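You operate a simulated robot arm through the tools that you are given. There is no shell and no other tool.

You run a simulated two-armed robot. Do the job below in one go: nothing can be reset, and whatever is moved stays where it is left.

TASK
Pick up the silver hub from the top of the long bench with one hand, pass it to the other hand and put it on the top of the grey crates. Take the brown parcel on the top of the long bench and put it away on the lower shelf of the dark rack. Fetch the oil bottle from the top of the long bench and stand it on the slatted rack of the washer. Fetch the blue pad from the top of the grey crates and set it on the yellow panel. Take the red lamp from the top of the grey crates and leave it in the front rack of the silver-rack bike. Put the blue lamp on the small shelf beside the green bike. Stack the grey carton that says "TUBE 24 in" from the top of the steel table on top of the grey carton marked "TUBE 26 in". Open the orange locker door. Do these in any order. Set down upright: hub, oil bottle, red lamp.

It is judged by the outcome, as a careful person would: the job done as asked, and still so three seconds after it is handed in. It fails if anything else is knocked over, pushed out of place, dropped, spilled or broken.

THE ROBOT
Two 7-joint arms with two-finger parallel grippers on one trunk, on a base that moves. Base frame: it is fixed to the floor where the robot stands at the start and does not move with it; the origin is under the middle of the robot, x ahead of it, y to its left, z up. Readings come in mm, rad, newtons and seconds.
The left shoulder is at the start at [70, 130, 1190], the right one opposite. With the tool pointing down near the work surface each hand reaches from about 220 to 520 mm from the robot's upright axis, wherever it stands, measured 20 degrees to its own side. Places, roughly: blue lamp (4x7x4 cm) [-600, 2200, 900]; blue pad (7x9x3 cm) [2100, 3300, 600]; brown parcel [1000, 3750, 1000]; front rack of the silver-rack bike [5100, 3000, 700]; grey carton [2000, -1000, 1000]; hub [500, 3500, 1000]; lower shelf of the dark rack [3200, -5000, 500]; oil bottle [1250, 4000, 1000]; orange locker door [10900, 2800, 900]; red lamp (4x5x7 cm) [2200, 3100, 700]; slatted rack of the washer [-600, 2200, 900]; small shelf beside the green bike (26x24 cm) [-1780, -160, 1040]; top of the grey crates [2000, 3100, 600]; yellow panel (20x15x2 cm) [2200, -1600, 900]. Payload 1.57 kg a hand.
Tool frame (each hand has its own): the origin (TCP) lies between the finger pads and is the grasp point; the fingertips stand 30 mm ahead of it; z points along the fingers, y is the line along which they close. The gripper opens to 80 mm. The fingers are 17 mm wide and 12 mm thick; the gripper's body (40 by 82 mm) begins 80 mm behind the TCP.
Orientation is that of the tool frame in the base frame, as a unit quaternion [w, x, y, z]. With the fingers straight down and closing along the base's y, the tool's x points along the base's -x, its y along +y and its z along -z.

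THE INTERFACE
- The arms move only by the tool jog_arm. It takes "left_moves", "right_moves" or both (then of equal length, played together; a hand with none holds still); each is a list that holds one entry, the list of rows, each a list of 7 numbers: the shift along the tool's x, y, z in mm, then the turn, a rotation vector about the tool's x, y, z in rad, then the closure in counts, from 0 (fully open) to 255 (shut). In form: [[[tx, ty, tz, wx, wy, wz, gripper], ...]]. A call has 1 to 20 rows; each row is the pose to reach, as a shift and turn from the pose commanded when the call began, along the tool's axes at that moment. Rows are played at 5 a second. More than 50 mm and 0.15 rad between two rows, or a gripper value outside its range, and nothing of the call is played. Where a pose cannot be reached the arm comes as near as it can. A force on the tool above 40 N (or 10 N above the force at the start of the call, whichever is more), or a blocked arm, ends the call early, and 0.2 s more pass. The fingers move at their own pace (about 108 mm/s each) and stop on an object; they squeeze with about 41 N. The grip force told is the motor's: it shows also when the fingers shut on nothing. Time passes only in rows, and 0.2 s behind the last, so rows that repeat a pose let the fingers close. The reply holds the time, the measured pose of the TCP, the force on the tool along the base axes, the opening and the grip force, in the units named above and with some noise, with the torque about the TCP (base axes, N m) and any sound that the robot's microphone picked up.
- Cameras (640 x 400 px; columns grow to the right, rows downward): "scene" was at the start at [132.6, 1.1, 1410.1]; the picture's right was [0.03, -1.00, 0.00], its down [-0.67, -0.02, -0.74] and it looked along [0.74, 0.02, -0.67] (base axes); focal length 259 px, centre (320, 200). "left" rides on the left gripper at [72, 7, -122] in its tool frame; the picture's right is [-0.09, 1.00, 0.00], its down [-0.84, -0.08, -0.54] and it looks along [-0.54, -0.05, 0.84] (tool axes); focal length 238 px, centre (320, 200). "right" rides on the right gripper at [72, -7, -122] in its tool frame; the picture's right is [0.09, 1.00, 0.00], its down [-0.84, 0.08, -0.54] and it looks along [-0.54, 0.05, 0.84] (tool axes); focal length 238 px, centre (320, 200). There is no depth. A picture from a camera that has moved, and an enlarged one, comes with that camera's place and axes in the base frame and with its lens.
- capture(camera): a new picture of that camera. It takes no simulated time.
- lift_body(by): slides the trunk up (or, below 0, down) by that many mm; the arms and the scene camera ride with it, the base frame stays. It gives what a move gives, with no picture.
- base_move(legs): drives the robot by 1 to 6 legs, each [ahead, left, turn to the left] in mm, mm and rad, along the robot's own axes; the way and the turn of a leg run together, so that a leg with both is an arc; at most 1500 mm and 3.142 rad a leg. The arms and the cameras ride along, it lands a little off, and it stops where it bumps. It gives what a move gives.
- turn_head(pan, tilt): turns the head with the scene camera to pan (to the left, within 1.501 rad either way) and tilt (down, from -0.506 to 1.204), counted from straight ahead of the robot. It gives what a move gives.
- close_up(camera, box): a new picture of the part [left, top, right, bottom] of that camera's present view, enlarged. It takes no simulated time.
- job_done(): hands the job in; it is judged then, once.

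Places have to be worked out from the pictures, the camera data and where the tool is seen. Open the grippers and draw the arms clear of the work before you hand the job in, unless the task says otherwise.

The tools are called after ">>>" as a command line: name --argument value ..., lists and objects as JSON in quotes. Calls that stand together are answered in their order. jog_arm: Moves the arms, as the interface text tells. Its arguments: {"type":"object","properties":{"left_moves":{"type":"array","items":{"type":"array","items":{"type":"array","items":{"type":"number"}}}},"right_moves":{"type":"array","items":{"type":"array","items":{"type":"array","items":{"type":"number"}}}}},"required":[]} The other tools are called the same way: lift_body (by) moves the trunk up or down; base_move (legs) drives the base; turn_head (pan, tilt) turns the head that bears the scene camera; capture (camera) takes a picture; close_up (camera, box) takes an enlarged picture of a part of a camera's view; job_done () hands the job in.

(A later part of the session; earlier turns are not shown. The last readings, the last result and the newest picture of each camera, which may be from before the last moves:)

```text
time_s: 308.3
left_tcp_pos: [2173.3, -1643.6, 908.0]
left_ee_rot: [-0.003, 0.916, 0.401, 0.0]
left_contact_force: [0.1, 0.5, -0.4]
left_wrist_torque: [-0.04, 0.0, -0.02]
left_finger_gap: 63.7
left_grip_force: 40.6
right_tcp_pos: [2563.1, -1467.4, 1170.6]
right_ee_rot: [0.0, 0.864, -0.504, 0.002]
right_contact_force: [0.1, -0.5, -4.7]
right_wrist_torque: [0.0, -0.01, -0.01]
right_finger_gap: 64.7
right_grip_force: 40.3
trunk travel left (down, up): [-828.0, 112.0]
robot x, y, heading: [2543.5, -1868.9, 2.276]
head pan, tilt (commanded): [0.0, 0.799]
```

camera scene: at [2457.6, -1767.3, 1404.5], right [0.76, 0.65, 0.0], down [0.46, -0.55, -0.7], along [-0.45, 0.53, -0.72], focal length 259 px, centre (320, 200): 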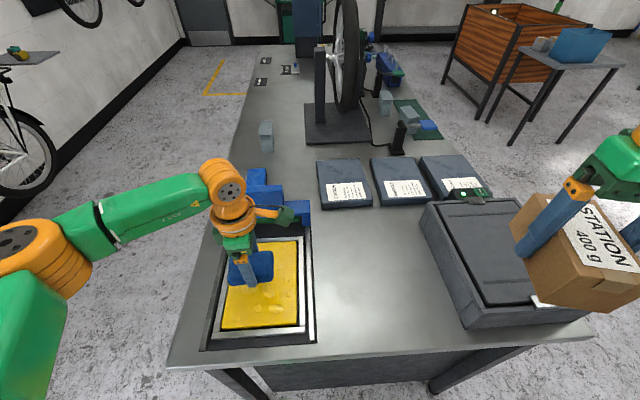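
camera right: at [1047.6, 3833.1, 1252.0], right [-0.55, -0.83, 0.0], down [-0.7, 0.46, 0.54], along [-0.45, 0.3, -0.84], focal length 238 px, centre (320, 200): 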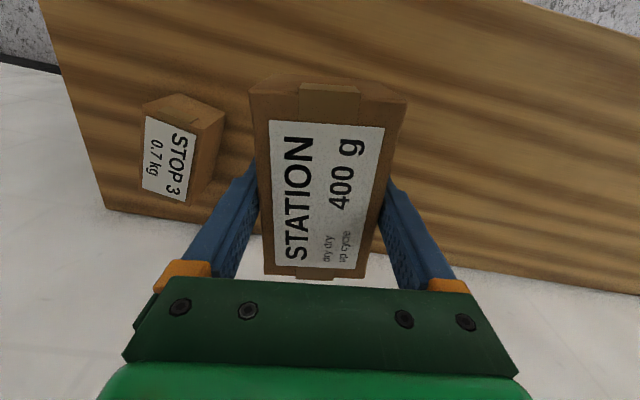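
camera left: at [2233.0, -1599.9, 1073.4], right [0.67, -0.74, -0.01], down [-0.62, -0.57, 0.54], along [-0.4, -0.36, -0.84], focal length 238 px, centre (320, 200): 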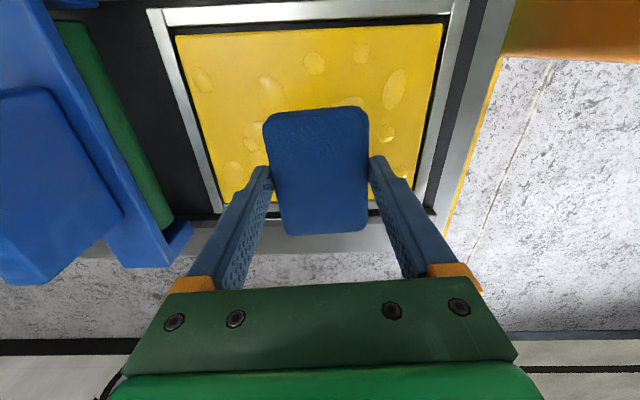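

>>> jog_arm --left_moves '[[[0, 0, 2, 0, 0, 0, 255], [0, 0, 4, 0, 0, 0, 255], [0, 0, 4, 0, 0, 0, 255]]]'

>>> jog_arm --left_moves '[[[0, 0, 2, 0, 0, 0, 255], [0, 0, 4, 0, 0, 0, 255], [0, 0, 4, 0, 0, 0, 255]]]'

>>> capture --camera "left"

```text
time_s: 309.1
left_tcp_pos: [2173.1, -1643.7, 901.8]
left_ee_rot: [-0.003, 0.916, 0.402, 0.001]
left_contact_force: [0.0, 0.4, 0.7]
left_wrist_torque: [0.02, -0.02, 0.01]
left_finger_gap: 63.6
left_grip_force: 40.9
right_tcp_pos: [2563.6, -1467.8, 1170.0]
right_ee_rot: [0.0, 0.864, -0.504, 0.002]
right_contact_force: [0.3, -0.7, -4.2]
right_wrist_torque: [-0.02, -0.02, 0.01]
right_finger_gap: 64.9
right_grip_force: 40.9
trunk travel left (down, up): [-828.0, 112.0]
robot x, y, heading: [2545.4, -1865.6, 2.276]
head pan, tilt (commanded): [0.0, 0.799]
```

```text
time_s: 309.9
left_tcp_pos: [2173.9, -1643.4, 901.2]
left_ee_rot: [-0.005, 0.916, 0.402, -0.001]
left_contact_force: [-7.1, 2.7, 22.6]
left_wrist_torque: [-0.3, -0.35, -0.07]
left_finger_gap: 63.6
left_grip_force: 40.8
right_tcp_pos: [2564.2, -1468.3, 1170.2]
right_ee_rot: [0.0, 0.864, -0.503, 0.0]
right_contact_force: [1.0, 0.3, -3.7]
right_wrist_torque: [0.02, 0.0, 0.04]
right_finger_gap: 64.8
right_grip_force: 41.1
trunk travel left (down, up): [-828.0, 112.0]
robot x, y, heading: [2541.3, -1865.8, 2.274]
head pan, tilt (commanded): [0.0, 0.799]
```

```text
taken
camera left: at [2228.3, -1596.8, 1023.4], right [0.67, -0.74, -0.01], down [-0.62, -0.57, 0.54], along [-0.41, -0.36, -0.84], focal length 238 px, centre (320, 200)
```

left: 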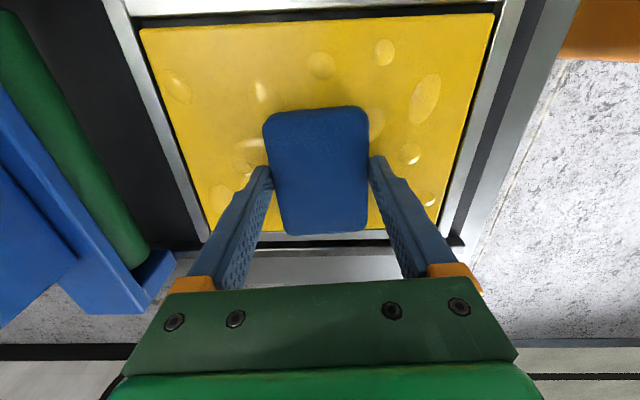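

Contact reached. I relieve the pressure, open, and lift off.

>>> jog_arm --left_moves '[[[0, 0, -2, 0, 0, 0, 255], [0, 0, -2.5, 0, 0, 0, 50], [0, 0, -2.5, 0, 0, 0, 25], [0, 0, -2.5, 0, 0, 0, 0], [0, 0, -2.5, 0, 0, 0, 0]]]'

>>> jog_arm --left_moves '[[[0, 0, -30, 0, 0, 0, 0], [0, 0, -75, 0, 0, 0, 0], [0, 0, -120, 0, 0, 0, 0], [0, 0, -165, 0, 0, 0, 0], [0, 0, -210, 0, 0, 0, 0], [0, 0, -250, 0, 0, 0, 0]]]'

>>> capture --camera "left"

>>> capture --camera "scene"

```text
time_s: 311.1
left_tcp_pos: [2174.7, -1643.6, 901.4]
left_ee_rot: [-0.004, 0.916, 0.401, 0.0]
left_contact_force: [0.2, -0.7, 0.2]
left_wrist_torque: [0.0, -0.01, -0.03]
left_finger_gap: 80.1
left_grip_force: 0.0
right_tcp_pos: [2563.3, -1466.7, 1171.1]
right_ee_rot: [0.0, 0.864, -0.504, 0.002]
right_contact_force: [0.8, 0.0, -4.3]
right_wrist_torque: [-0.01, -0.04, 0.01]
right_finger_gap: 64.8
right_grip_force: 41.0
trunk travel left (down, up): [-828.0, 112.0]
robot x, y, heading: [2545.9, -1869.0, 2.272]
head pan, tilt (commanded): [0.0, 0.799]
```

```text
time_s: 312.5
left_tcp_pos: [2174.9, -1642.8, 1151.3]
left_ee_rot: [-0.003, 0.916, 0.401, 0.001]
left_contact_force: [0.1, -0.3, 0.0]
left_wrist_torque: [0.01, -0.01, 0.04]
left_finger_gap: 80.1
left_grip_force: 0.0
right_tcp_pos: [2563.8, -1467.7, 1169.9]
right_ee_rot: [0.0, 0.864, -0.504, 0.002]
right_contact_force: [-1.1, 0.3, -4.5]
right_wrist_torque: [0.02, 0.04, 0.0]
right_finger_gap: 64.7
right_grip_force: 40.4
trunk travel left (down, up): [-828.0, 112.0]
robot x, y, heading: [2543.5, -1866.6, 2.276]
head pan, tilt (commanded): [0.0, 0.799]
```

```text
taken
camera left: at [2230.0, -1596.0, 1273.8], right [0.67, -0.74, -0.01], down [-0.62, -0.57, 0.54], along [-0.4, -0.36, -0.84], focal length 238 px, centre (320, 200)
```

left: 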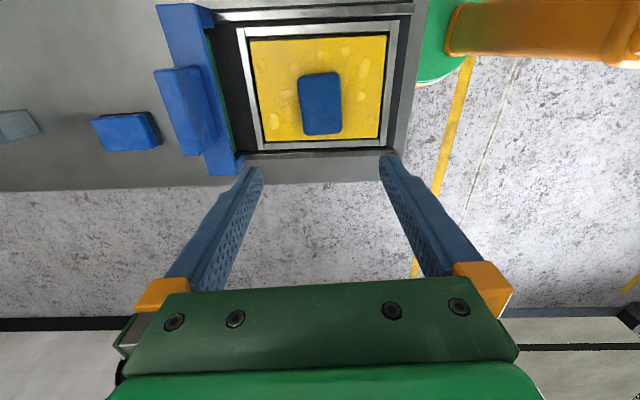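

```text
taken
camera scene: at [2458.9, -1767.4, 1404.5], right [0.76, 0.65, 0.0], down [0.46, -0.55, -0.7], along [-0.45, 0.53, -0.72], focal length 259 px, centre (320, 200)
```

scene: 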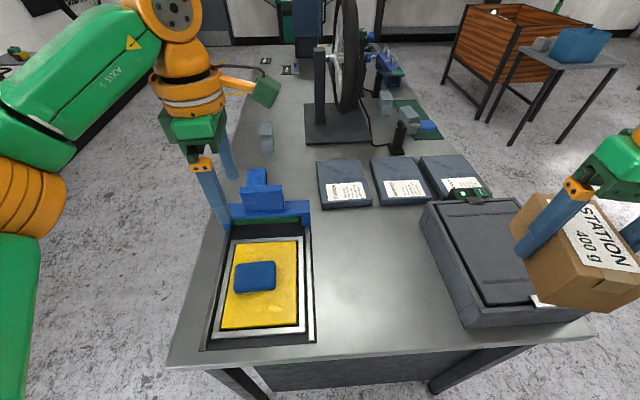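

The pad lies on the yellow panel. While here I zoom on the grey cartons visible on the table to read labels.

>>> close_up --camera "scene" --box '[230, 60, 350, 170]'

>>> close_up --camera "scene" --box '[360, 70, 460, 160]'

```text
3.64 times, centred on (290, 115) of scene
camera zoom: at [2458.9, -1767.4, 1404.5], right [0.76, 0.65, 0.0], down [0.46, -0.55, -0.7], along [-0.45, 0.53, -0.72], focal length 942 px, centre (429, 509)
```

zoom: 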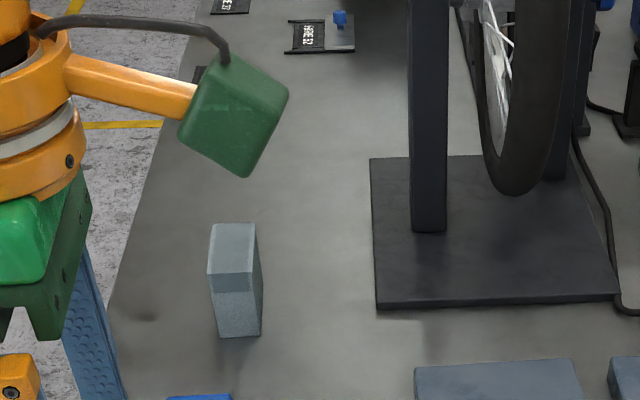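

```text
4.44 times, centred on (410, 115) of scene
camera zoom: at [2458.9, -1767.4, 1404.5], right [0.76, 0.65, 0.0], down [0.46, -0.55, -0.7], along [-0.45, 0.53, -0.72], focal length 1151 px, centre (-80, 578)
```

zoom: 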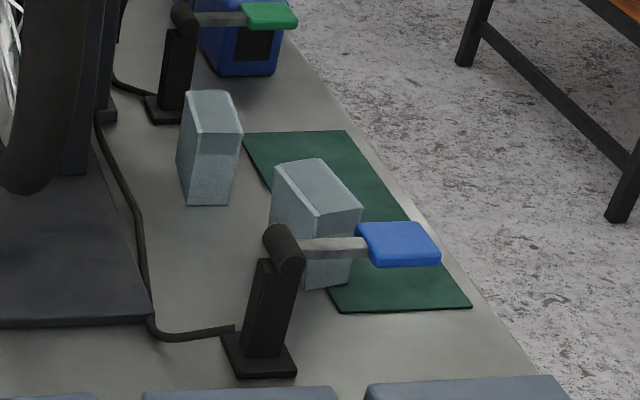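

The two cartons by the green mat and one lone carton on the right side are seen; labels face away. I restore the left hand's yaw, back off and turn toward the dark rack.

>>> jog_arm --left_moves '[[[0, 0, 0, 0, 0, 0.141, 0], [0, 0, 0, 0, 0, 0.282, 0], [0, 0, 0, 0, 0, 0.423, 0], [0, 0, 0, 0, 0, 0.564, 0], [0, 0, 0, 0, 0, 0.705, 0], [0, 0, 0, 0, 0, 0.845, 0], [0, 0, 0, 0, 0, 0.986, 0], [0, 0, 0, 0, 0, 1.127, 0], [0, 0, 0, 0, 0, 1.268, 0], [0, 0, 0, 0, 0, 1.409, 0], [0, 0, 0, 0, 0, 1.55, 0], [0, 0, 0, 0, 0, 1.691, 0], [0, 0, 0, 0, 0, 1.691, 0]]]'

>>> base_move --legs '[[-200, 0, 0], [0, 0, -3.08]]'

>>> turn_head --pan -0.3 --tilt 0.4

>>> capture --camera "scene"

```text
time_s: 315.3
left_tcp_pos: [2174.7, -1644.9, 1151.6]
left_ee_rot: [-0.002, 0.907, -0.421, -0.002]
left_contact_force: [1.5, 0.5, 0.1]
left_wrist_torque: [-0.02, 0.01, 0.02]
left_finger_gap: 80.2
left_grip_force: 0.1
right_tcp_pos: [2563.4, -1466.8, 1170.1]
right_ee_rot: [0.001, 0.864, -0.504, 0.001]
right_contact_force: [-0.3, 0.3, -3.5]
right_wrist_torque: [-0.01, 0.0, 0.0]
right_finger_gap: 64.9
right_grip_force: 40.9
trunk travel left (down, up): [-828.0, 112.0]
robot x, y, heading: [2543.2, -1864.8, 2.275]
head pan, tilt (commanded): [0.0, 0.799]
```

```text
time_s: 324.1
left_tcp_pos: [3057.3, -2220.5, 1151.5]
left_ee_rot: [0.002, 0.392, 0.92, -0.002]
left_contact_force: [-0.4, -0.2, 0.1]
left_wrist_torque: [0.01, -0.03, -0.03]
left_finger_gap: 80.0
left_grip_force: 0.0
right_tcp_pos: [2678.6, -2422.3, 1169.4]
right_ee_rot: [-0.003, 0.479, 0.878, -0.001]
right_contact_force: [-0.6, -0.2, -4.5]
right_wrist_torque: [-0.04, -0.03, 0.0]
right_finger_gap: 64.9
right_grip_force: 41.2
trunk travel left (down, up): [-828.0, 112.0]
robot x, y, heading: [2676.8, -2022.6, -0.806]
head pan, tilt (commanded): [0.0, 0.799]
```

```text
time_s: 325.0
left_tcp_pos: [3056.3, -2221.4, 1151.3]
left_ee_rot: [0.002, 0.392, 0.92, -0.002]
left_contact_force: [0.0, 0.5, 0.4]
left_wrist_torque: [0.02, 0.02, 0.01]
left_finger_gap: 80.2
left_grip_force: 0.0
right_tcp_pos: [2678.5, -2422.6, 1170.1]
right_ee_rot: [-0.002, 0.478, 0.878, 0.0]
right_contact_force: [1.0, -0.3, -4.5]
right_wrist_torque: [0.0, 0.02, -0.01]
right_finger_gap: 64.9
right_grip_force: 40.9
trunk travel left (down, up): [-828.0, 112.0]
robot x, y, heading: [2674.7, -2022.6, -0.808]
head pan, tilt (commanded): [-0.3, 0.4]
```

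```text
taken
camera scene: at [2749.5, -2143.1, 1439.5], right [-0.89, -0.45, 0.0], down [-0.17, 0.35, -0.92], along [0.41, -0.82, -0.39], focal length 259 px, centre (320, 200)
```

scene: 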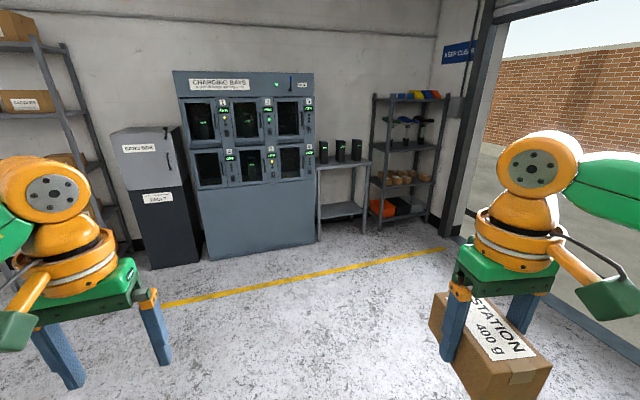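

The way to the dark rack is clear. I zoom on it to see the shelves.

>>> close_up --camera "scene" --box '[350, 80, 470, 245]'

```text
2.42 times, centred on (410, 162) of scene
camera zoom: at [2749.5, -2143.1, 1439.5], right [-0.89, -0.45, 0.0], down [-0.17, 0.35, -0.92], along [0.41, -0.82, -0.39], focal length 628 px, centre (102, 291)
```

zoom: 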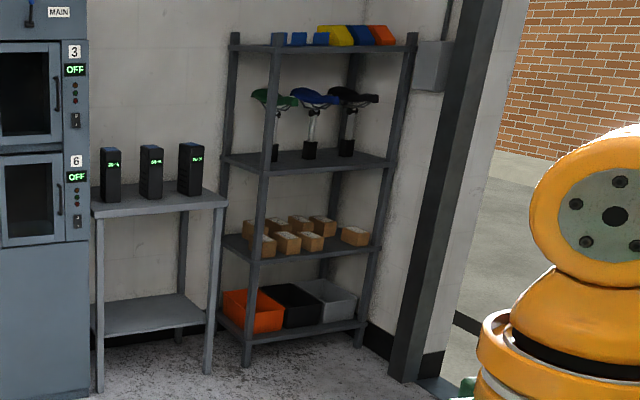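

The lower shelf with the brown parcels is at z≈490, with the next shelf at ≈909. I drive to about 900 mm in front of the rack and look closer.

>>> base_move --legs '[[733, -786, 0], [733, -786, 0]]'

>>> turn_head --pan 0.0 --tilt 0.6

>>> capture --camera "scene"

```text
time_s: 335.7
left_tcp_pos: [2915.4, -4372.7, 1150.4]
left_ee_rot: [0.003, 0.391, 0.921, -0.002]
left_contact_force: [0.0, 0.1, -0.2]
left_wrist_torque: [0.01, -0.01, 0.0]
left_finger_gap: 79.8
left_grip_force: 0.1
right_tcp_pos: [2538.7, -4574.2, 1169.4]
right_ee_rot: [-0.002, 0.477, 0.879, -0.002]
right_contact_force: [0.4, -0.3, -4.0]
right_wrist_torque: [0.01, 0.01, -0.02]
right_finger_gap: 64.6
right_grip_force: 41.0
trunk travel left (down, up): [-828.0, 112.0]
robot x, y, heading: [2533.2, -4173.8, -0.802]
head pan, tilt (commanded): [-0.3, 0.4]
```

```text
time_s: 336.5
left_tcp_pos: [2916.6, -4373.9, 1151.6]
left_ee_rot: [0.003, 0.39, 0.921, -0.002]
left_contact_force: [-0.7, 0.0, -0.1]
left_wrist_torque: [0.01, -0.03, -0.01]
left_finger_gap: 80.1
left_grip_force: 0.0
right_tcp_pos: [2539.1, -4574.1, 1169.5]
right_ee_rot: [-0.002, 0.477, 0.879, 0.0]
right_contact_force: [-0.8, -0.1, -4.4]
right_wrist_torque: [0.01, -0.01, 0.0]
right_finger_gap: 64.7
right_grip_force: 40.6
trunk travel left (down, up): [-828.0, 112.0]
robot x, y, heading: [2530.6, -4175.4, -0.805]
head pan, tilt (commanded): [0.0, 0.6]
```

```text
taken
camera scene: at [2628.3, -4276.9, 1421.4], right [-0.72, -0.69, 0.0], down [-0.39, 0.41, -0.82], along [0.57, -0.59, -0.57], focal length 259 px, centre (320, 200)
```

scene: 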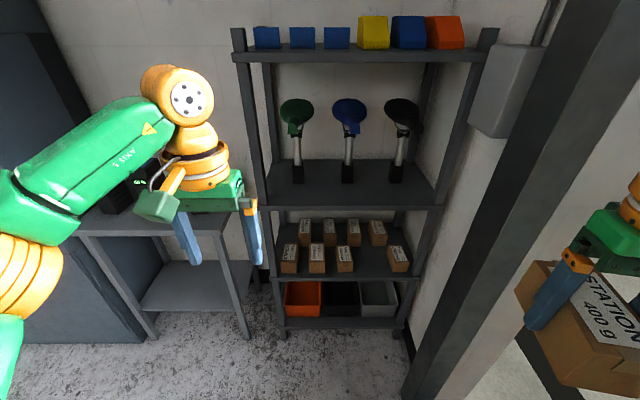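

There's a gap in the front row of parcels on the lower shelf. I zoom to check it and the labels.

>>> close_up --camera "scene" --box '[260, 200, 440, 330]'

```text
3.08 times, centred on (350, 265) of scene
camera zoom: at [2628.3, -4276.9, 1421.4], right [-0.72, -0.69, 0.0], down [-0.39, 0.41, -0.82], along [0.57, -0.59, -0.57], focal length 797 px, centre (228, 0)
```

zoom: 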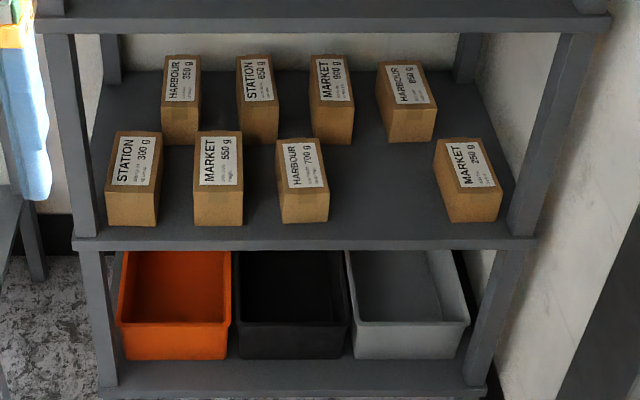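

The shelf parcels read STATION / MARKET / HARBOUR, matching my parcel, and there is an empty slot in the front row. I set the right hand to a comfortable outreach (more forward and right) and square the parcel with the rack.

>>> jog_arm --right_moves '[[[-20, -6, 5, 0, 0, -0.06, 255], [-40, -12, 10, 0, 0, -0.13, 255], [-61, -18.7, 15, 0, 0, -0.197, 255], [-61, -18.7, 20, 0, 0, -0.197, 255]]]'

>>> turn_head --pan -1.2 --tilt 0.5

>>> capture --camera "scene"

```text
time_s: 337.5
left_tcp_pos: [2916.1, -4373.6, 1152.3]
left_ee_rot: [0.003, 0.391, 0.921, -0.002]
left_contact_force: [0.6, -0.8, -0.1]
left_wrist_torque: [-0.02, -0.01, 0.02]
left_finger_gap: 80.2
left_grip_force: 0.0
right_tcp_pos: [2556.7, -4636.6, 1150.0]
right_ee_rot: [-0.003, 0.386, 0.922, 0.0]
right_contact_force: [-0.5, -0.9, -4.2]
right_wrist_torque: [0.0, -0.01, 0.06]
right_finger_gap: 64.9
right_grip_force: 41.1
trunk travel left (down, up): [-828.0, 112.0]
robot x, y, heading: [2533.8, -4177.2, -0.802]
head pan, tilt (commanded): [0.0, 0.6]
```

```text
time_s: 338.9
left_tcp_pos: [2915.9, -4372.0, 1151.2]
left_ee_rot: [0.002, 0.39, 0.921, -0.002]
left_contact_force: [-0.4, 0.3, -0.1]
left_wrist_torque: [-0.02, -0.01, 0.02]
left_finger_gap: 80.2
left_grip_force: 0.0
right_tcp_pos: [2557.1, -4635.7, 1149.0]
right_ee_rot: [-0.003, 0.388, 0.922, 0.0]
right_contact_force: [0.0, -0.4, -4.5]
right_wrist_torque: [0.03, -0.03, 0.02]
right_finger_gap: 64.9
right_grip_force: 41.2
trunk travel left (down, up): [-828.0, 112.0]
robot x, y, heading: [2531.3, -4176.5, -0.804]
head pan, tilt (commanded): [-1.201, 0.499]
```

```text
taken
camera scene: at [2528.9, -4296.0, 1430.4], right [-0.91, 0.42, 0.0], down [0.2, 0.44, -0.88], along [-0.37, -0.8, -0.48], focal length 259 px, centre (320, 200)
```

scene: 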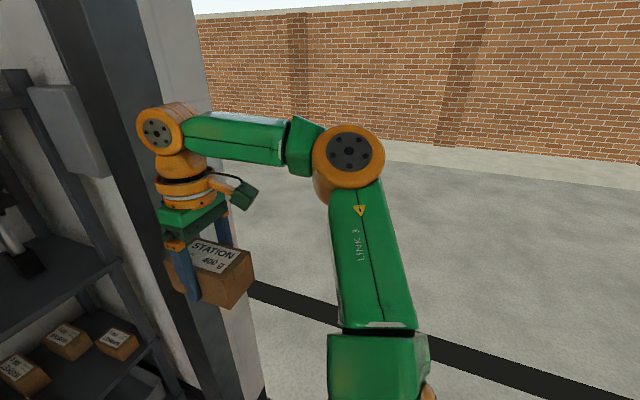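

I take another view of the elbow to triangulate its position, since a wall column stands close to the rack's right side.

>>> turn_head --pan -1.5 --tilt 0.3

>>> capture --camera "scene"

>>> turn_head --pan -0.7 --tilt 0.5

>>> capture --camera "scene"

```text
time_s: 339.7
left_tcp_pos: [2915.7, -4372.4, 1151.0]
left_ee_rot: [0.002, 0.389, 0.921, -0.002]
left_contact_force: [-0.4, -1.1, 0.0]
left_wrist_torque: [-0.02, 0.02, 0.0]
left_finger_gap: 80.0
left_grip_force: 0.0
right_tcp_pos: [2557.3, -4636.0, 1149.1]
right_ee_rot: [-0.003, 0.388, 0.922, 0.001]
right_contact_force: [0.4, 0.6, -4.0]
right_wrist_torque: [0.01, -0.01, 0.02]
right_finger_gap: 64.6
right_grip_force: 41.2
trunk travel left (down, up): [-828.0, 112.0]
robot x, y, heading: [2533.1, -4177.0, -0.802]
head pan, tilt (commanded): [-1.499, 0.3]
```

```text
taken
camera scene: at [2504.7, -4282.9, 1448.8], right [-0.74, 0.67, 0.0], down [0.2, 0.22, -0.95], along [-0.64, -0.71, -0.3], focal length 259 px, centre (320, 200)
```

scene: 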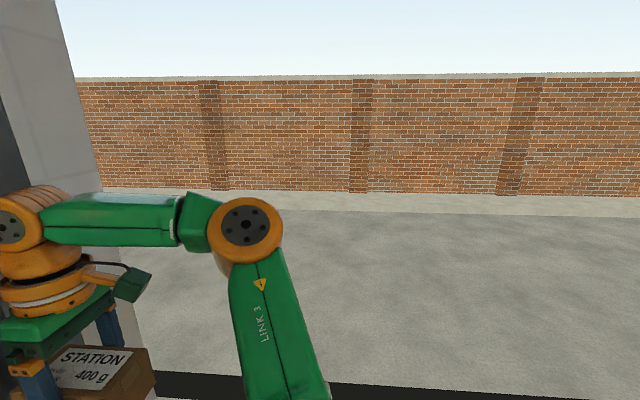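

```text
time_s: 340.8
left_tcp_pos: [2916.2, -4373.2, 1151.3]
left_ee_rot: [0.003, 0.39, 0.921, -0.003]
left_contact_force: [-0.8, 0.7, 0.3]
left_wrist_torque: [0.0, 0.05, 0.04]
left_finger_gap: 80.0
left_grip_force: 0.0
right_tcp_pos: [2556.5, -4635.8, 1149.8]
right_ee_rot: [-0.002, 0.387, 0.922, 0.0]
right_contact_force: [0.1, 0.2, -3.9]
right_wrist_torque: [0.0, 0.0, 0.0]
right_finger_gap: 65.1
right_grip_force: 41.1
trunk travel left (down, up): [-828.0, 112.0]
robot x, y, heading: [2534.9, -4170.5, -0.799]
head pan, tilt (commanded): [-0.7, 0.499]
```

```text
taken
camera scene: at [2573.0, -4304.1, 1430.4], right [-1.0, -0.07, 0.0], down [-0.03, 0.48, -0.88], along [0.06, -0.88, -0.48], focal length 259 px, centre (320, 200)
```

scene: 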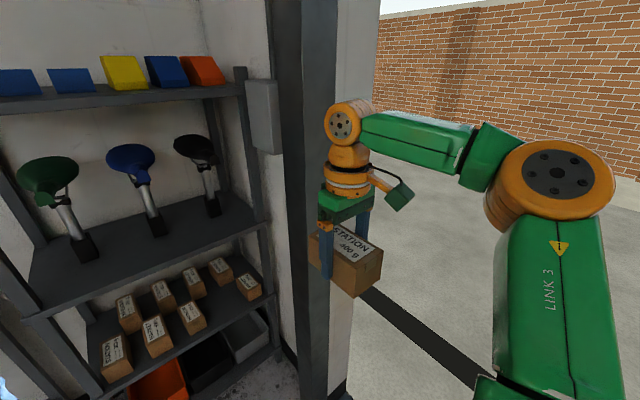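

The right elbow sits at about 140 mm ahead/320–420 mm right, so it should clear the column. I tuck the left hand back beside the robot so it won't enter the rack, and lower the trunk by 560 mm.

>>> jog_arm --left_moves '[[[39, 24, 0, 0, 0, 0, 0], [78, 48, 0, 0, 0, 0, 0], [117, 72, 0, 0, 0, 0, 0], [156, 96, 0, 0, 0, 0, 0], [190, 120, 0, 0, 0, 0, 0], [190, 120, 0, 0, 0, 0, 0]]]'

>>> lift_body --by -560

>>> base_move --legs '[[0, 60, 0], [350, 0, 0]]'

>>> turn_head --pan -0.4 --tilt 0.5

>>> capture --camera "scene"

>>> capture --camera "right"

```text
time_s: 342.2
left_tcp_pos: [2869.7, -4155.1, 1151.8]
left_ee_rot: [0.002, 0.39, 0.921, -0.002]
left_contact_force: [0.5, 0.9, -0.1]
left_wrist_torque: [0.02, 0.01, -0.04]
left_finger_gap: 79.8
left_grip_force: 0.1
right_tcp_pos: [2556.3, -4636.3, 1149.0]
right_ee_rot: [-0.003, 0.388, 0.922, 0.0]
right_contact_force: [0.4, -0.2, -4.5]
right_wrist_torque: [0.0, 0.02, 0.02]
right_finger_gap: 64.8
right_grip_force: 40.9
trunk travel left (down, up): [-828.0, 112.0]
robot x, y, heading: [2533.8, -4176.0, -0.805]
head pan, tilt (commanded): [-0.7, 0.499]
```

```text
refused: -560 is not a number from -400 to 400
```

```text
time_s: 345.1
left_tcp_pos: [3154.8, -4366.7, 1151.7]
left_ee_rot: [0.004, 0.391, 0.92, -0.003]
left_contact_force: [0.5, -0.7, 0.0]
left_wrist_torque: [0.02, -0.03, -0.01]
left_finger_gap: 79.9
left_grip_force: 0.1
right_tcp_pos: [2840.7, -4846.9, 1150.0]
right_ee_rot: [-0.001, 0.389, 0.921, -0.001]
right_contact_force: [-0.8, 0.2, -3.4]
right_wrist_torque: [-0.03, 0.01, 0.01]
right_finger_gap: 64.8
right_grip_force: 40.9
trunk travel left (down, up): [-828.0, 112.0]
robot x, y, heading: [2822.4, -4391.7, -0.806]
head pan, tilt (commanded): [-0.7, 0.499]
```

```text
time_s: 345.9
left_tcp_pos: [3156.6, -4368.8, 1151.8]
left_ee_rot: [0.003, 0.391, 0.92, -0.002]
left_contact_force: [0.2, -0.5, 1.8]
left_wrist_torque: [0.0, 0.04, 0.0]
left_finger_gap: 80.1
left_grip_force: 0.0
right_tcp_pos: [2842.6, -4848.0, 1149.6]
right_ee_rot: [-0.002, 0.389, 0.921, 0.0]
right_contact_force: [-1.3, -1.4, -3.7]
right_wrist_torque: [0.03, -0.02, -0.01]
right_finger_gap: 64.9
right_grip_force: 40.6
trunk travel left (down, up): [-828.0, 112.0]
robot x, y, heading: [2823.8, -4389.5, -0.808]
head pan, tilt (commanded): [-0.4, 0.499]
```

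```text
taken
camera scene: at [2886.6, -4510.6, 1430.4], right [-0.93, -0.36, 0.0], down [-0.17, 0.45, -0.88], along [0.31, -0.82, -0.48], focal length 259 px, centre (320, 200)
```

scene: 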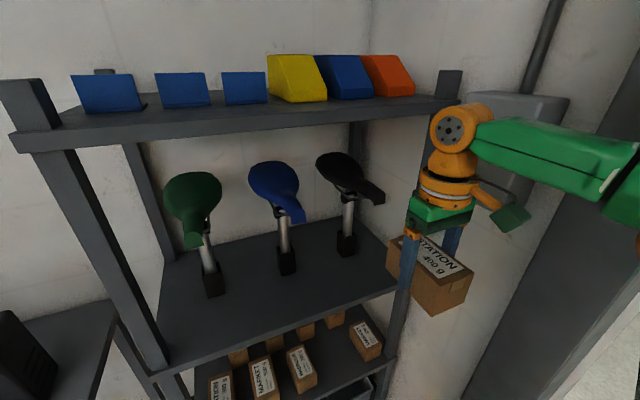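

```text
taken
camera right: at [2787.9, -4802.3, 1271.8], right [0.65, 0.76, 0.0], down [0.64, -0.55, 0.54], along [0.41, -0.35, -0.84], focal length 238 px, centre (320, 200)
```

right: 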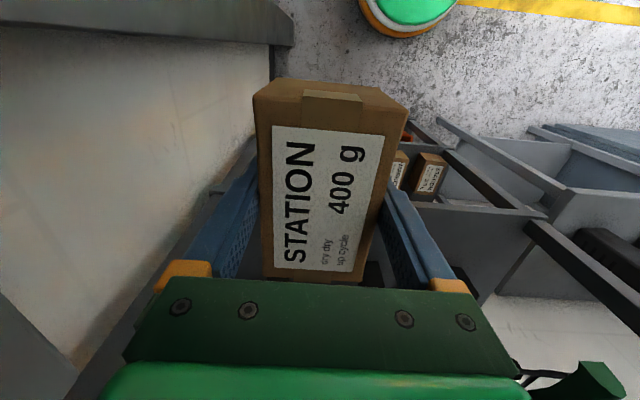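

The lift is limited to 400 mm per call; the base move still went fine with everything clear. I lower the trunk in two steps.

>>> lift_body --by -300

>>> lift_body --by -260

>>> turn_head --pan -0.4 --tilt 0.5

>>> capture --camera "scene"

>>> capture --camera "right"

```text
time_s: 348.9
left_tcp_pos: [3155.7, -4366.6, 853.0]
left_ee_rot: [0.002, 0.392, 0.92, -0.002]
left_contact_force: [-0.4, -0.1, -0.4]
left_wrist_torque: [-0.01, 0.0, 0.07]
left_finger_gap: 79.8
left_grip_force: 0.1
right_tcp_pos: [2842.2, -4847.8, 849.9]
right_ee_rot: [-0.003, 0.388, 0.922, 0.001]
right_contact_force: [-0.1, 0.0, -4.0]
right_wrist_torque: [0.01, -0.02, 0.01]
right_finger_gap: 64.9
right_grip_force: 40.4
trunk travel left (down, up): [-528.0, 412.0]
robot x, y, heading: [2815.7, -4388.0, -0.804]
head pan, tilt (commanded): [-0.4, 0.499]
```

```text
time_s: 351.5
left_tcp_pos: [3157.0, -4367.2, 591.8]
left_ee_rot: [0.003, 0.392, 0.92, -0.002]
left_contact_force: [-0.2, -0.1, 0.3]
left_wrist_torque: [0.0, 0.0, 0.03]
left_finger_gap: 80.1
left_grip_force: 0.0
right_tcp_pos: [2842.9, -4847.8, 590.4]
right_ee_rot: [-0.003, 0.39, 0.921, 0.001]
right_contact_force: [0.4, -0.1, -3.2]
right_wrist_torque: [-0.01, 0.02, 0.01]
right_finger_gap: 64.7
right_grip_force: 41.6
trunk travel left (down, up): [-268.0, 672.0]
robot x, y, heading: [2818.1, -4390.5, -0.811]
head pan, tilt (commanded): [-0.4, 0.499]
```

```text
time_s: 352.1
left_tcp_pos: [3156.5, -4367.5, 591.5]
left_ee_rot: [0.003, 0.391, 0.92, -0.001]
left_contact_force: [0.5, 0.6, -0.7]
left_wrist_torque: [-0.01, 0.01, 0.01]
left_finger_gap: 79.7
left_grip_force: 0.1
right_tcp_pos: [2842.4, -4847.6, 589.8]
right_ee_rot: [-0.003, 0.389, 0.921, 0.0]
right_contact_force: [-0.8, 0.4, -5.3]
right_wrist_torque: [0.0, 0.01, 0.02]
right_finger_gap: 64.7
right_grip_force: 40.8
trunk travel left (down, up): [-268.0, 672.0]
robot x, y, heading: [2820.2, -4386.3, -0.809]
head pan, tilt (commanded): [-0.4, 0.499]
```

```text
taken
camera scene: at [2886.3, -4509.8, 870.4], right [-0.93, -0.36, 0.0], down [-0.17, 0.45, -0.88], along [0.31, -0.82, -0.48], focal length 259 px, centre (320, 200)
```

scene: 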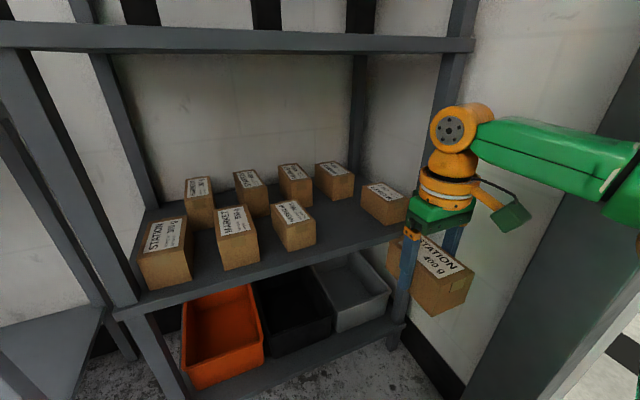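

```text
taken
camera right: at [2787.6, -4801.5, 711.9], right [0.65, 0.76, 0.0], down [0.64, -0.55, 0.54], along [0.41, -0.35, -0.84], focal length 238 px, centre (320, 200)
```

right: 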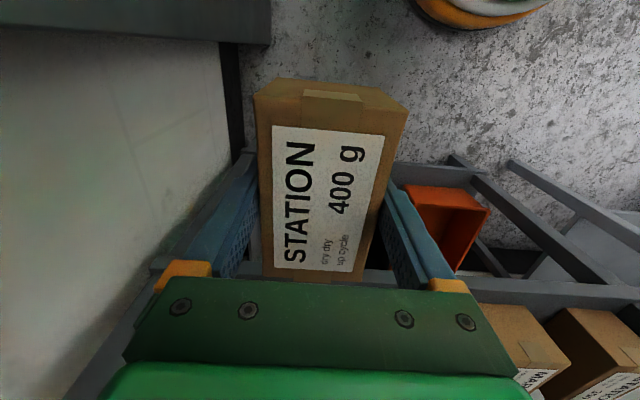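

Now at shelf level. I zoom on the gap between HARBOUR and MARKET parcels.

>>> close_up --camera "scene" --box '[250, 140, 480, 320]'

```text
2.22 times, centred on (365, 230) of scene
camera zoom: at [2886.3, -4509.8, 870.4], right [-0.93, -0.36, 0.0], down [-0.17, 0.45, -0.88], along [0.31, -0.82, -0.48], focal length 575 px, centre (220, 133)
```

zoom: 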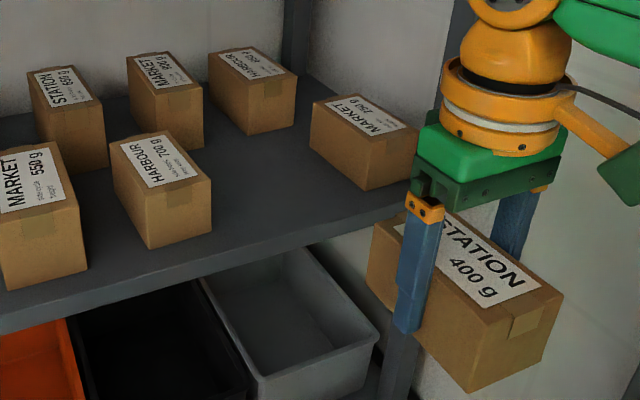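

The gap is ~190 mm wide, centred at my parcel's lateral position; I need about 280 mm ahead. I check the left side clearance (side table) first.

>>> turn_head --pan 0.6 --tilt 0.6

>>> capture --camera "scene"

>>> capture --camera "left"

```text
time_s: 353.4
left_tcp_pos: [3156.3, -4367.4, 592.9]
left_ee_rot: [0.002, 0.392, 0.92, -0.002]
left_contact_force: [0.5, 0.7, -0.1]
left_wrist_torque: [0.01, -0.01, -0.01]
left_finger_gap: 80.0
left_grip_force: 0.1
right_tcp_pos: [2841.6, -4846.5, 590.8]
right_ee_rot: [-0.003, 0.39, 0.921, -0.001]
right_contact_force: [0.5, -0.3, -3.5]
right_wrist_torque: [-0.02, 0.0, 0.0]
right_finger_gap: 64.8
right_grip_force: 40.3
trunk travel left (down, up): [-268.0, 672.0]
robot x, y, heading: [2822.7, -4386.4, -0.808]
head pan, tilt (commanded): [0.6, 0.6]
```

```text
taken
camera scene: at [2940.4, -4443.0, 861.4], right [-0.21, -0.98, 0.0], down [-0.55, 0.12, -0.82], along [0.81, -0.17, -0.57], focal length 259 px, centre (320, 200)
```

scene: 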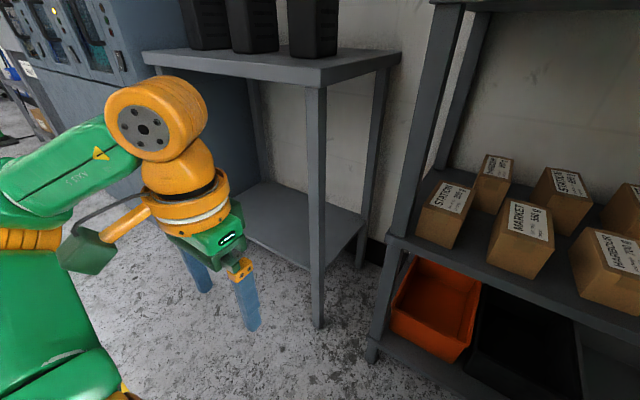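

```text
taken
camera left: at [3111.2, -4311.2, 713.7], right [0.78, 0.62, 0.0], down [0.52, -0.65, 0.55], along [0.34, -0.43, -0.84], focal length 238 px, centre (320, 200)
```

left: 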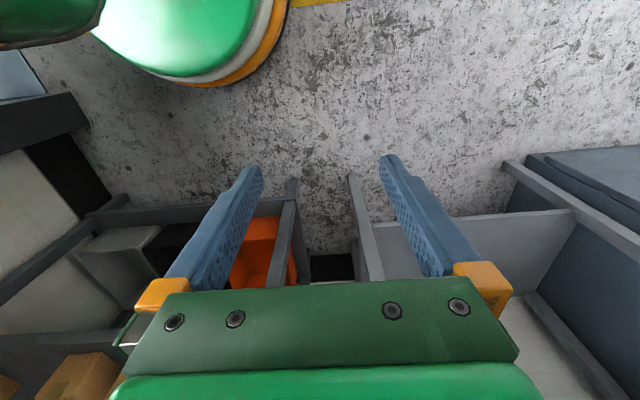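

The left hand would come close to the side table's leg, so I pull it back another 60 mm, then advance the base 230 mm.

>>> jog_arm --left_moves '[[[30, 0, 0, 0, 0, 0, 0], [60, 0, 0, 0, 0, 0, 0], [60, 0, 0, 0, 0, 0, 0]]]'

>>> base_move --legs '[[230, -6, 0]]'

>>> turn_head --pan -0.5 --tilt 0.5

>>> capture --camera "scene"

>>> capture --camera "right"

```text
time_s: 354.2
left_tcp_pos: [3106.6, -4345.3, 581.8]
left_ee_rot: [0.003, 0.391, 0.92, -0.002]
left_contact_force: [-0.6, 0.4, -0.3]
left_wrist_torque: [0.02, -0.01, 0.0]
left_finger_gap: 79.9
left_grip_force: 0.1
left hand out of reach, approached as far as the arm can: row 1, 2, 3
right_tcp_pos: [2842.7, -4847.8, 589.0]
right_ee_rot: [-0.003, 0.389, 0.921, 0.0]
right_contact_force: [-0.6, 0.5, -4.8]
right_wrist_torque: [-0.01, -0.01, 0.02]
right_finger_gap: 64.9
right_grip_force: 41.4
trunk travel left (down, up): [-268.0, 672.0]
robot x, y, heading: [2821.8, -4387.3, -0.808]
head pan, tilt (commanded): [0.6, 0.6]
```

```text
time_s: 355.9
left_tcp_pos: [3261.8, -4516.6, 583.1]
left_ee_rot: [0.002, 0.392, 0.92, -0.001]
left_contact_force: [-0.8, 0.5, -0.2]
left_wrist_torque: [-0.01, 0.04, 0.0]
left_finger_gap: 79.8
left_grip_force: 0.1
right_tcp_pos: [2998.3, -5018.7, 588.6]
right_ee_rot: [-0.003, 0.39, 0.921, 0.0]
right_contact_force: [1.1, -0.4, -4.7]
right_wrist_torque: [0.0, -0.02, -0.01]
right_finger_gap: 64.6
right_grip_force: 41.5
trunk travel left (down, up): [-268.0, 672.0]
robot x, y, heading: [2974.0, -4559.5, -0.809]
head pan, tilt (commanded): [0.6, 0.6]
```

```text
time_s: 357.3
left_tcp_pos: [3261.8, -4517.3, 582.8]
left_ee_rot: [0.003, 0.392, 0.92, -0.003]
left_contact_force: [0.2, 0.2, -0.5]
left_wrist_torque: [0.01, -0.01, -0.02]
left_finger_gap: 80.2
left_grip_force: 0.1
right_tcp_pos: [2996.6, -5018.5, 589.8]
right_ee_rot: [-0.002, 0.39, 0.921, 0.0]
right_contact_force: [0.1, 0.0, -3.8]
right_wrist_torque: [0.02, 0.03, 0.01]
right_finger_gap: 64.8
right_grip_force: 40.8
trunk travel left (down, up): [-268.0, 672.0]
robot x, y, heading: [2974.2, -4558.5, -0.807]
head pan, tilt (commanded): [-0.499, 0.499]
```

```text
taken
camera scene: at [3033.2, -4684.0, 870.4], right [-0.97, -0.26, 0.0], down [-0.13, 0.46, -0.88], along [0.23, -0.85, -0.48], focal length 259 px, centre (320, 200)
```

scene: 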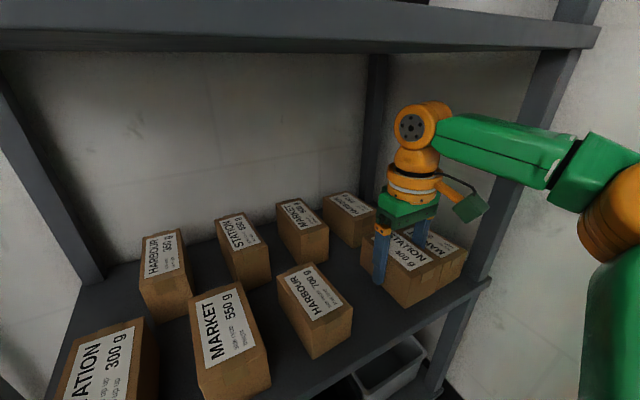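

```text
taken
camera right: at [2942.6, -4972.8, 711.9], right [0.65, 0.76, 0.0], down [0.64, -0.55, 0.54], along [0.41, -0.35, -0.84], focal length 238 px, centre (320, 200)
```

right: 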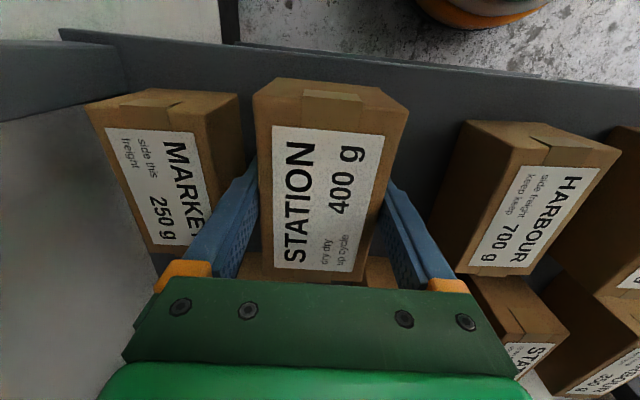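

The parcel is in the gap above the shelf. I shift 22 mm further in and 12 mm left for clearance, and lower 40 mm.

>>> jog_arm --right_moves '[[[-11, 6, 0, 0, 0, 0, 255], [-22, 12, 5, 0, 0, 0, 255], [-22, 12, 20, 0, 0, 0, 255], [-22, 12, 38, 0, 0, 0, 255], [-22, 12, 38, 0, 0, 0, 255]]]'

>>> capture --camera "right"

>>> close_up --camera "scene" --box '[260, 160, 500, 330]'

```text
time_s: 358.5
left_tcp_pos: [3262.3, -4514.3, 584.1]
left_ee_rot: [0.005, 0.392, 0.92, -0.005]
left_contact_force: [-0.5, -0.5, 0.6]
left_wrist_torque: [-0.01, 0.02, -0.02]
left_finger_gap: 79.9
left_grip_force: 0.0
right_tcp_pos: [3020.1, -5025.9, 557.5]
right_ee_rot: [0.004, 0.39, 0.921, -0.005]
right_contact_force: [-3.8, 1.7, 23.9]
right_wrist_torque: [1.42, 0.25, 0.21]
right_finger_gap: 64.9
right_grip_force: 40.4
trunk travel left (down, up): [-268.0, 672.0]
robot x, y, heading: [2976.3, -4554.2, -0.814]
head pan, tilt (commanded): [-0.499, 0.499]
stopped in row 5 (right hand): the force on the tool passed its limit at 41 N (the readings are from after the stop); the commanded pose is now the measured one
```

```text
taken
camera right: at [2965.2, -4976.6, 679.2], right [0.65, 0.76, -0.01], down [0.64, -0.54, 0.55], along [0.41, -0.36, -0.83], focal length 238 px, centre (320, 200)
```

right: 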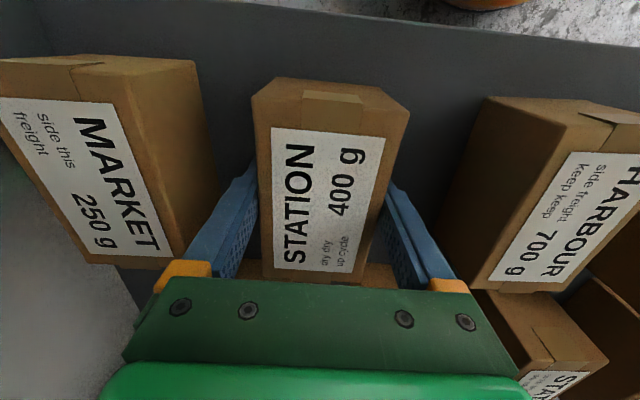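

```text
2.35 times, centred on (380, 245) of scene
camera zoom: at [3032.1, -4679.9, 871.4], right [-0.97, -0.26, 0.0], down [-0.12, 0.46, -0.88], along [0.23, -0.85, -0.47], focal length 609 px, centre (179, 94)
```

zoom: 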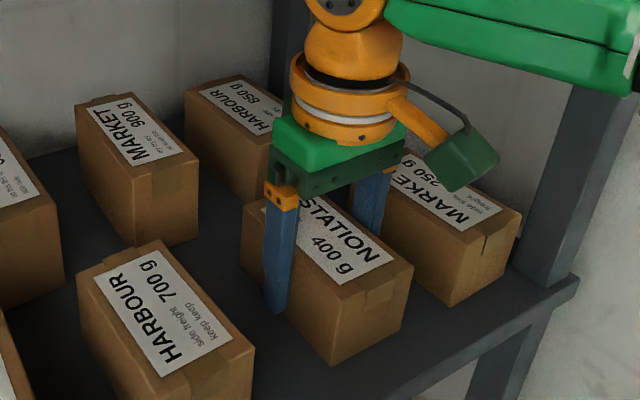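

The parcel touched the shelf (z≈517). It's sitting in the slot between HARBOUR and MARKET. I relieve the pressure slightly and open the fingers.

>>> jog_arm --right_moves '[[[0, 0, -1, 0, 0, 0, 255], [0, 0, -1.5, 0, 0, 0, 255], [0, 0, -1.5, 0, 0, 0, 45], [0, 0, -1.5, 0, 0, 0, 25], [0, 0, -1.5, 0, 0, 0, 0], [0, 0, -1.5, 0, 0, 0, 0]]]'

>>> capture --camera "right"

>>> close_up --camera "scene" --box '[260, 160, 500, 330]'

```text
time_s: 359.9
left_tcp_pos: [3262.7, -4518.5, 582.5]
left_ee_rot: [0.003, 0.392, 0.92, -0.003]
left_contact_force: [0.0, -0.3, 0.4]
left_wrist_torque: [0.01, 0.0, 0.01]
left_finger_gap: 80.1
left_grip_force: 0.0
right_tcp_pos: [3021.2, -5026.9, 555.2]
right_ee_rot: [0.001, 0.391, 0.92, -0.003]
right_contact_force: [0.7, 0.0, 0.2]
right_wrist_torque: [0.0, 0.0, -0.03]
right_finger_gap: 80.3
right_grip_force: 0.1
trunk travel left (down, up): [-268.0, 672.0]
robot x, y, heading: [2976.6, -4554.9, -0.811]
head pan, tilt (commanded): [-0.499, 0.499]
```

```text
taken
camera right: at [2966.1, -4979.7, 677.5], right [0.65, 0.76, 0.0], down [0.64, -0.54, 0.55], along [0.41, -0.36, -0.84], focal length 238 px, centre (320, 200)
```

right: 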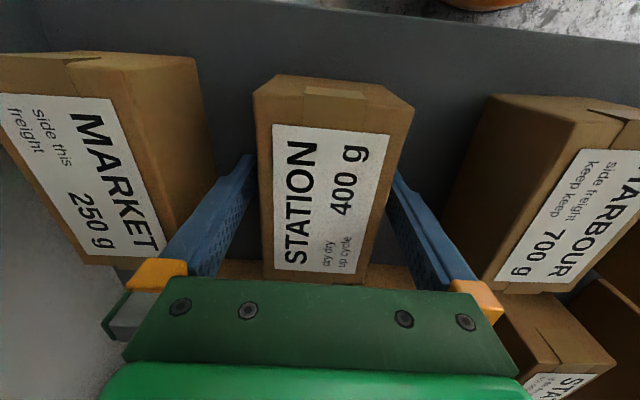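

```text
2.35 times, centred on (380, 245) of scene
camera zoom: at [3033.1, -4683.6, 870.5], right [-0.97, -0.26, 0.0], down [-0.12, 0.46, -0.88], along [0.23, -0.85, -0.48], focal length 609 px, centre (179, 94)
```

zoom: 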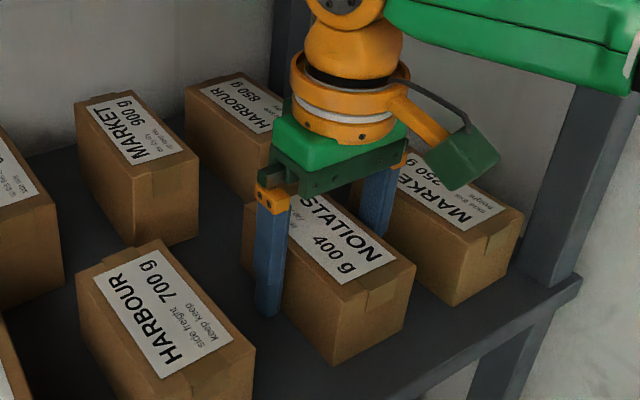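

The parcel stands on the lower shelf in the slot. I raise the hand 62 mm (staying under the shelf above) and back the base straight out.

>>> jog_arm --right_moves '[[[0, 2, -20, 0, 0, 0, 0], [0, 4, -42, 0, 0, 0, 0], [0, 4, -62, 0, 0, 0, 0], [0, 4, -62, 0, 0, 0, 0]]]'

>>> capture --camera "right"

>>> base_move --legs '[[-400, 0, 0]]'

>>> capture --camera "scene"

```text
time_s: 360.9
left_tcp_pos: [3261.6, -4516.7, 581.4]
left_ee_rot: [0.003, 0.393, 0.92, -0.003]
left_contact_force: [0.5, 0.1, 0.3]
left_wrist_torque: [0.01, -0.03, 0.01]
left_finger_gap: 79.9
left_grip_force: 0.1
right_tcp_pos: [3025.9, -5023.2, 618.6]
right_ee_rot: [0.002, 0.391, 0.921, -0.003]
right_contact_force: [0.2, 0.3, -0.6]
right_wrist_torque: [-0.02, 0.02, 0.0]
right_finger_gap: 80.1
right_grip_force: 0.2
trunk travel left (down, up): [-268.0, 672.0]
robot x, y, heading: [2977.4, -4553.5, -0.806]
head pan, tilt (commanded): [-0.499, 0.499]
```

```text
taken
camera right: at [2969.2, -4976.2, 739.9], right [0.65, 0.76, 0.0], down [0.64, -0.54, 0.55], along [0.41, -0.36, -0.84], focal length 238 px, centre (320, 200)
```

right: 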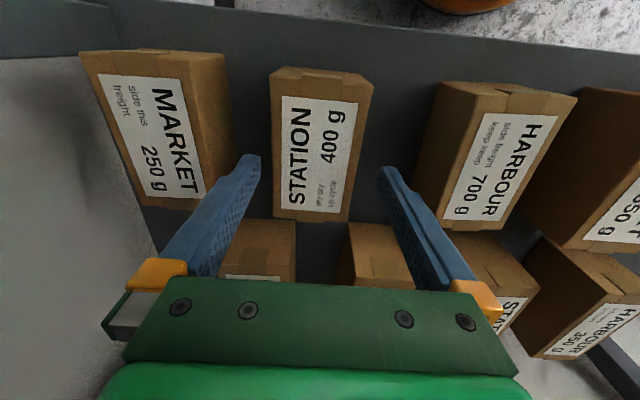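

```text
time_s: 363.4
left_tcp_pos: [2984.2, -4226.0, 583.1]
left_ee_rot: [0.002, 0.391, 0.92, -0.003]
left_contact_force: [-0.8, 0.1, 0.4]
left_wrist_torque: [-0.03, -0.01, 0.0]
left_finger_gap: 79.7
left_grip_force: 0.0
right_tcp_pos: [2747.3, -4733.2, 618.0]
right_ee_rot: [0.001, 0.39, 0.921, -0.003]
right_contact_force: [-0.5, 0.8, -0.5]
right_wrist_torque: [0.0, 0.0, -0.01]
right_finger_gap: 80.1
right_grip_force: 0.0
trunk travel left (down, up): [-268.0, 672.0]
robot x, y, heading: [2699.8, -4267.8, -0.807]
head pan, tilt (commanded): [-0.499, 0.499]
```

```text
taken
camera scene: at [2755.6, -4393.3, 870.6], right [-0.97, -0.26, 0.0], down [-0.13, 0.46, -0.88], along [0.23, -0.85, -0.48], focal length 259 px, centre (320, 200)
```

scene: 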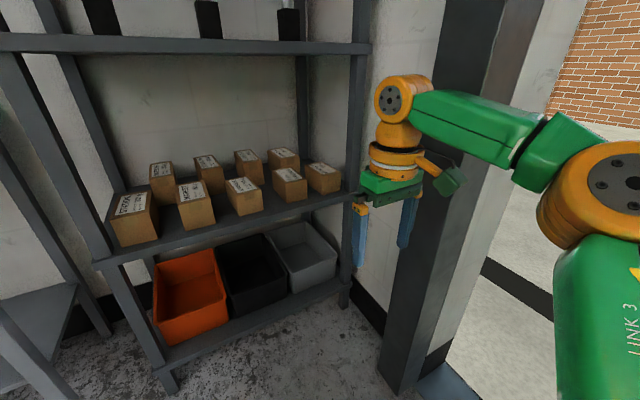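

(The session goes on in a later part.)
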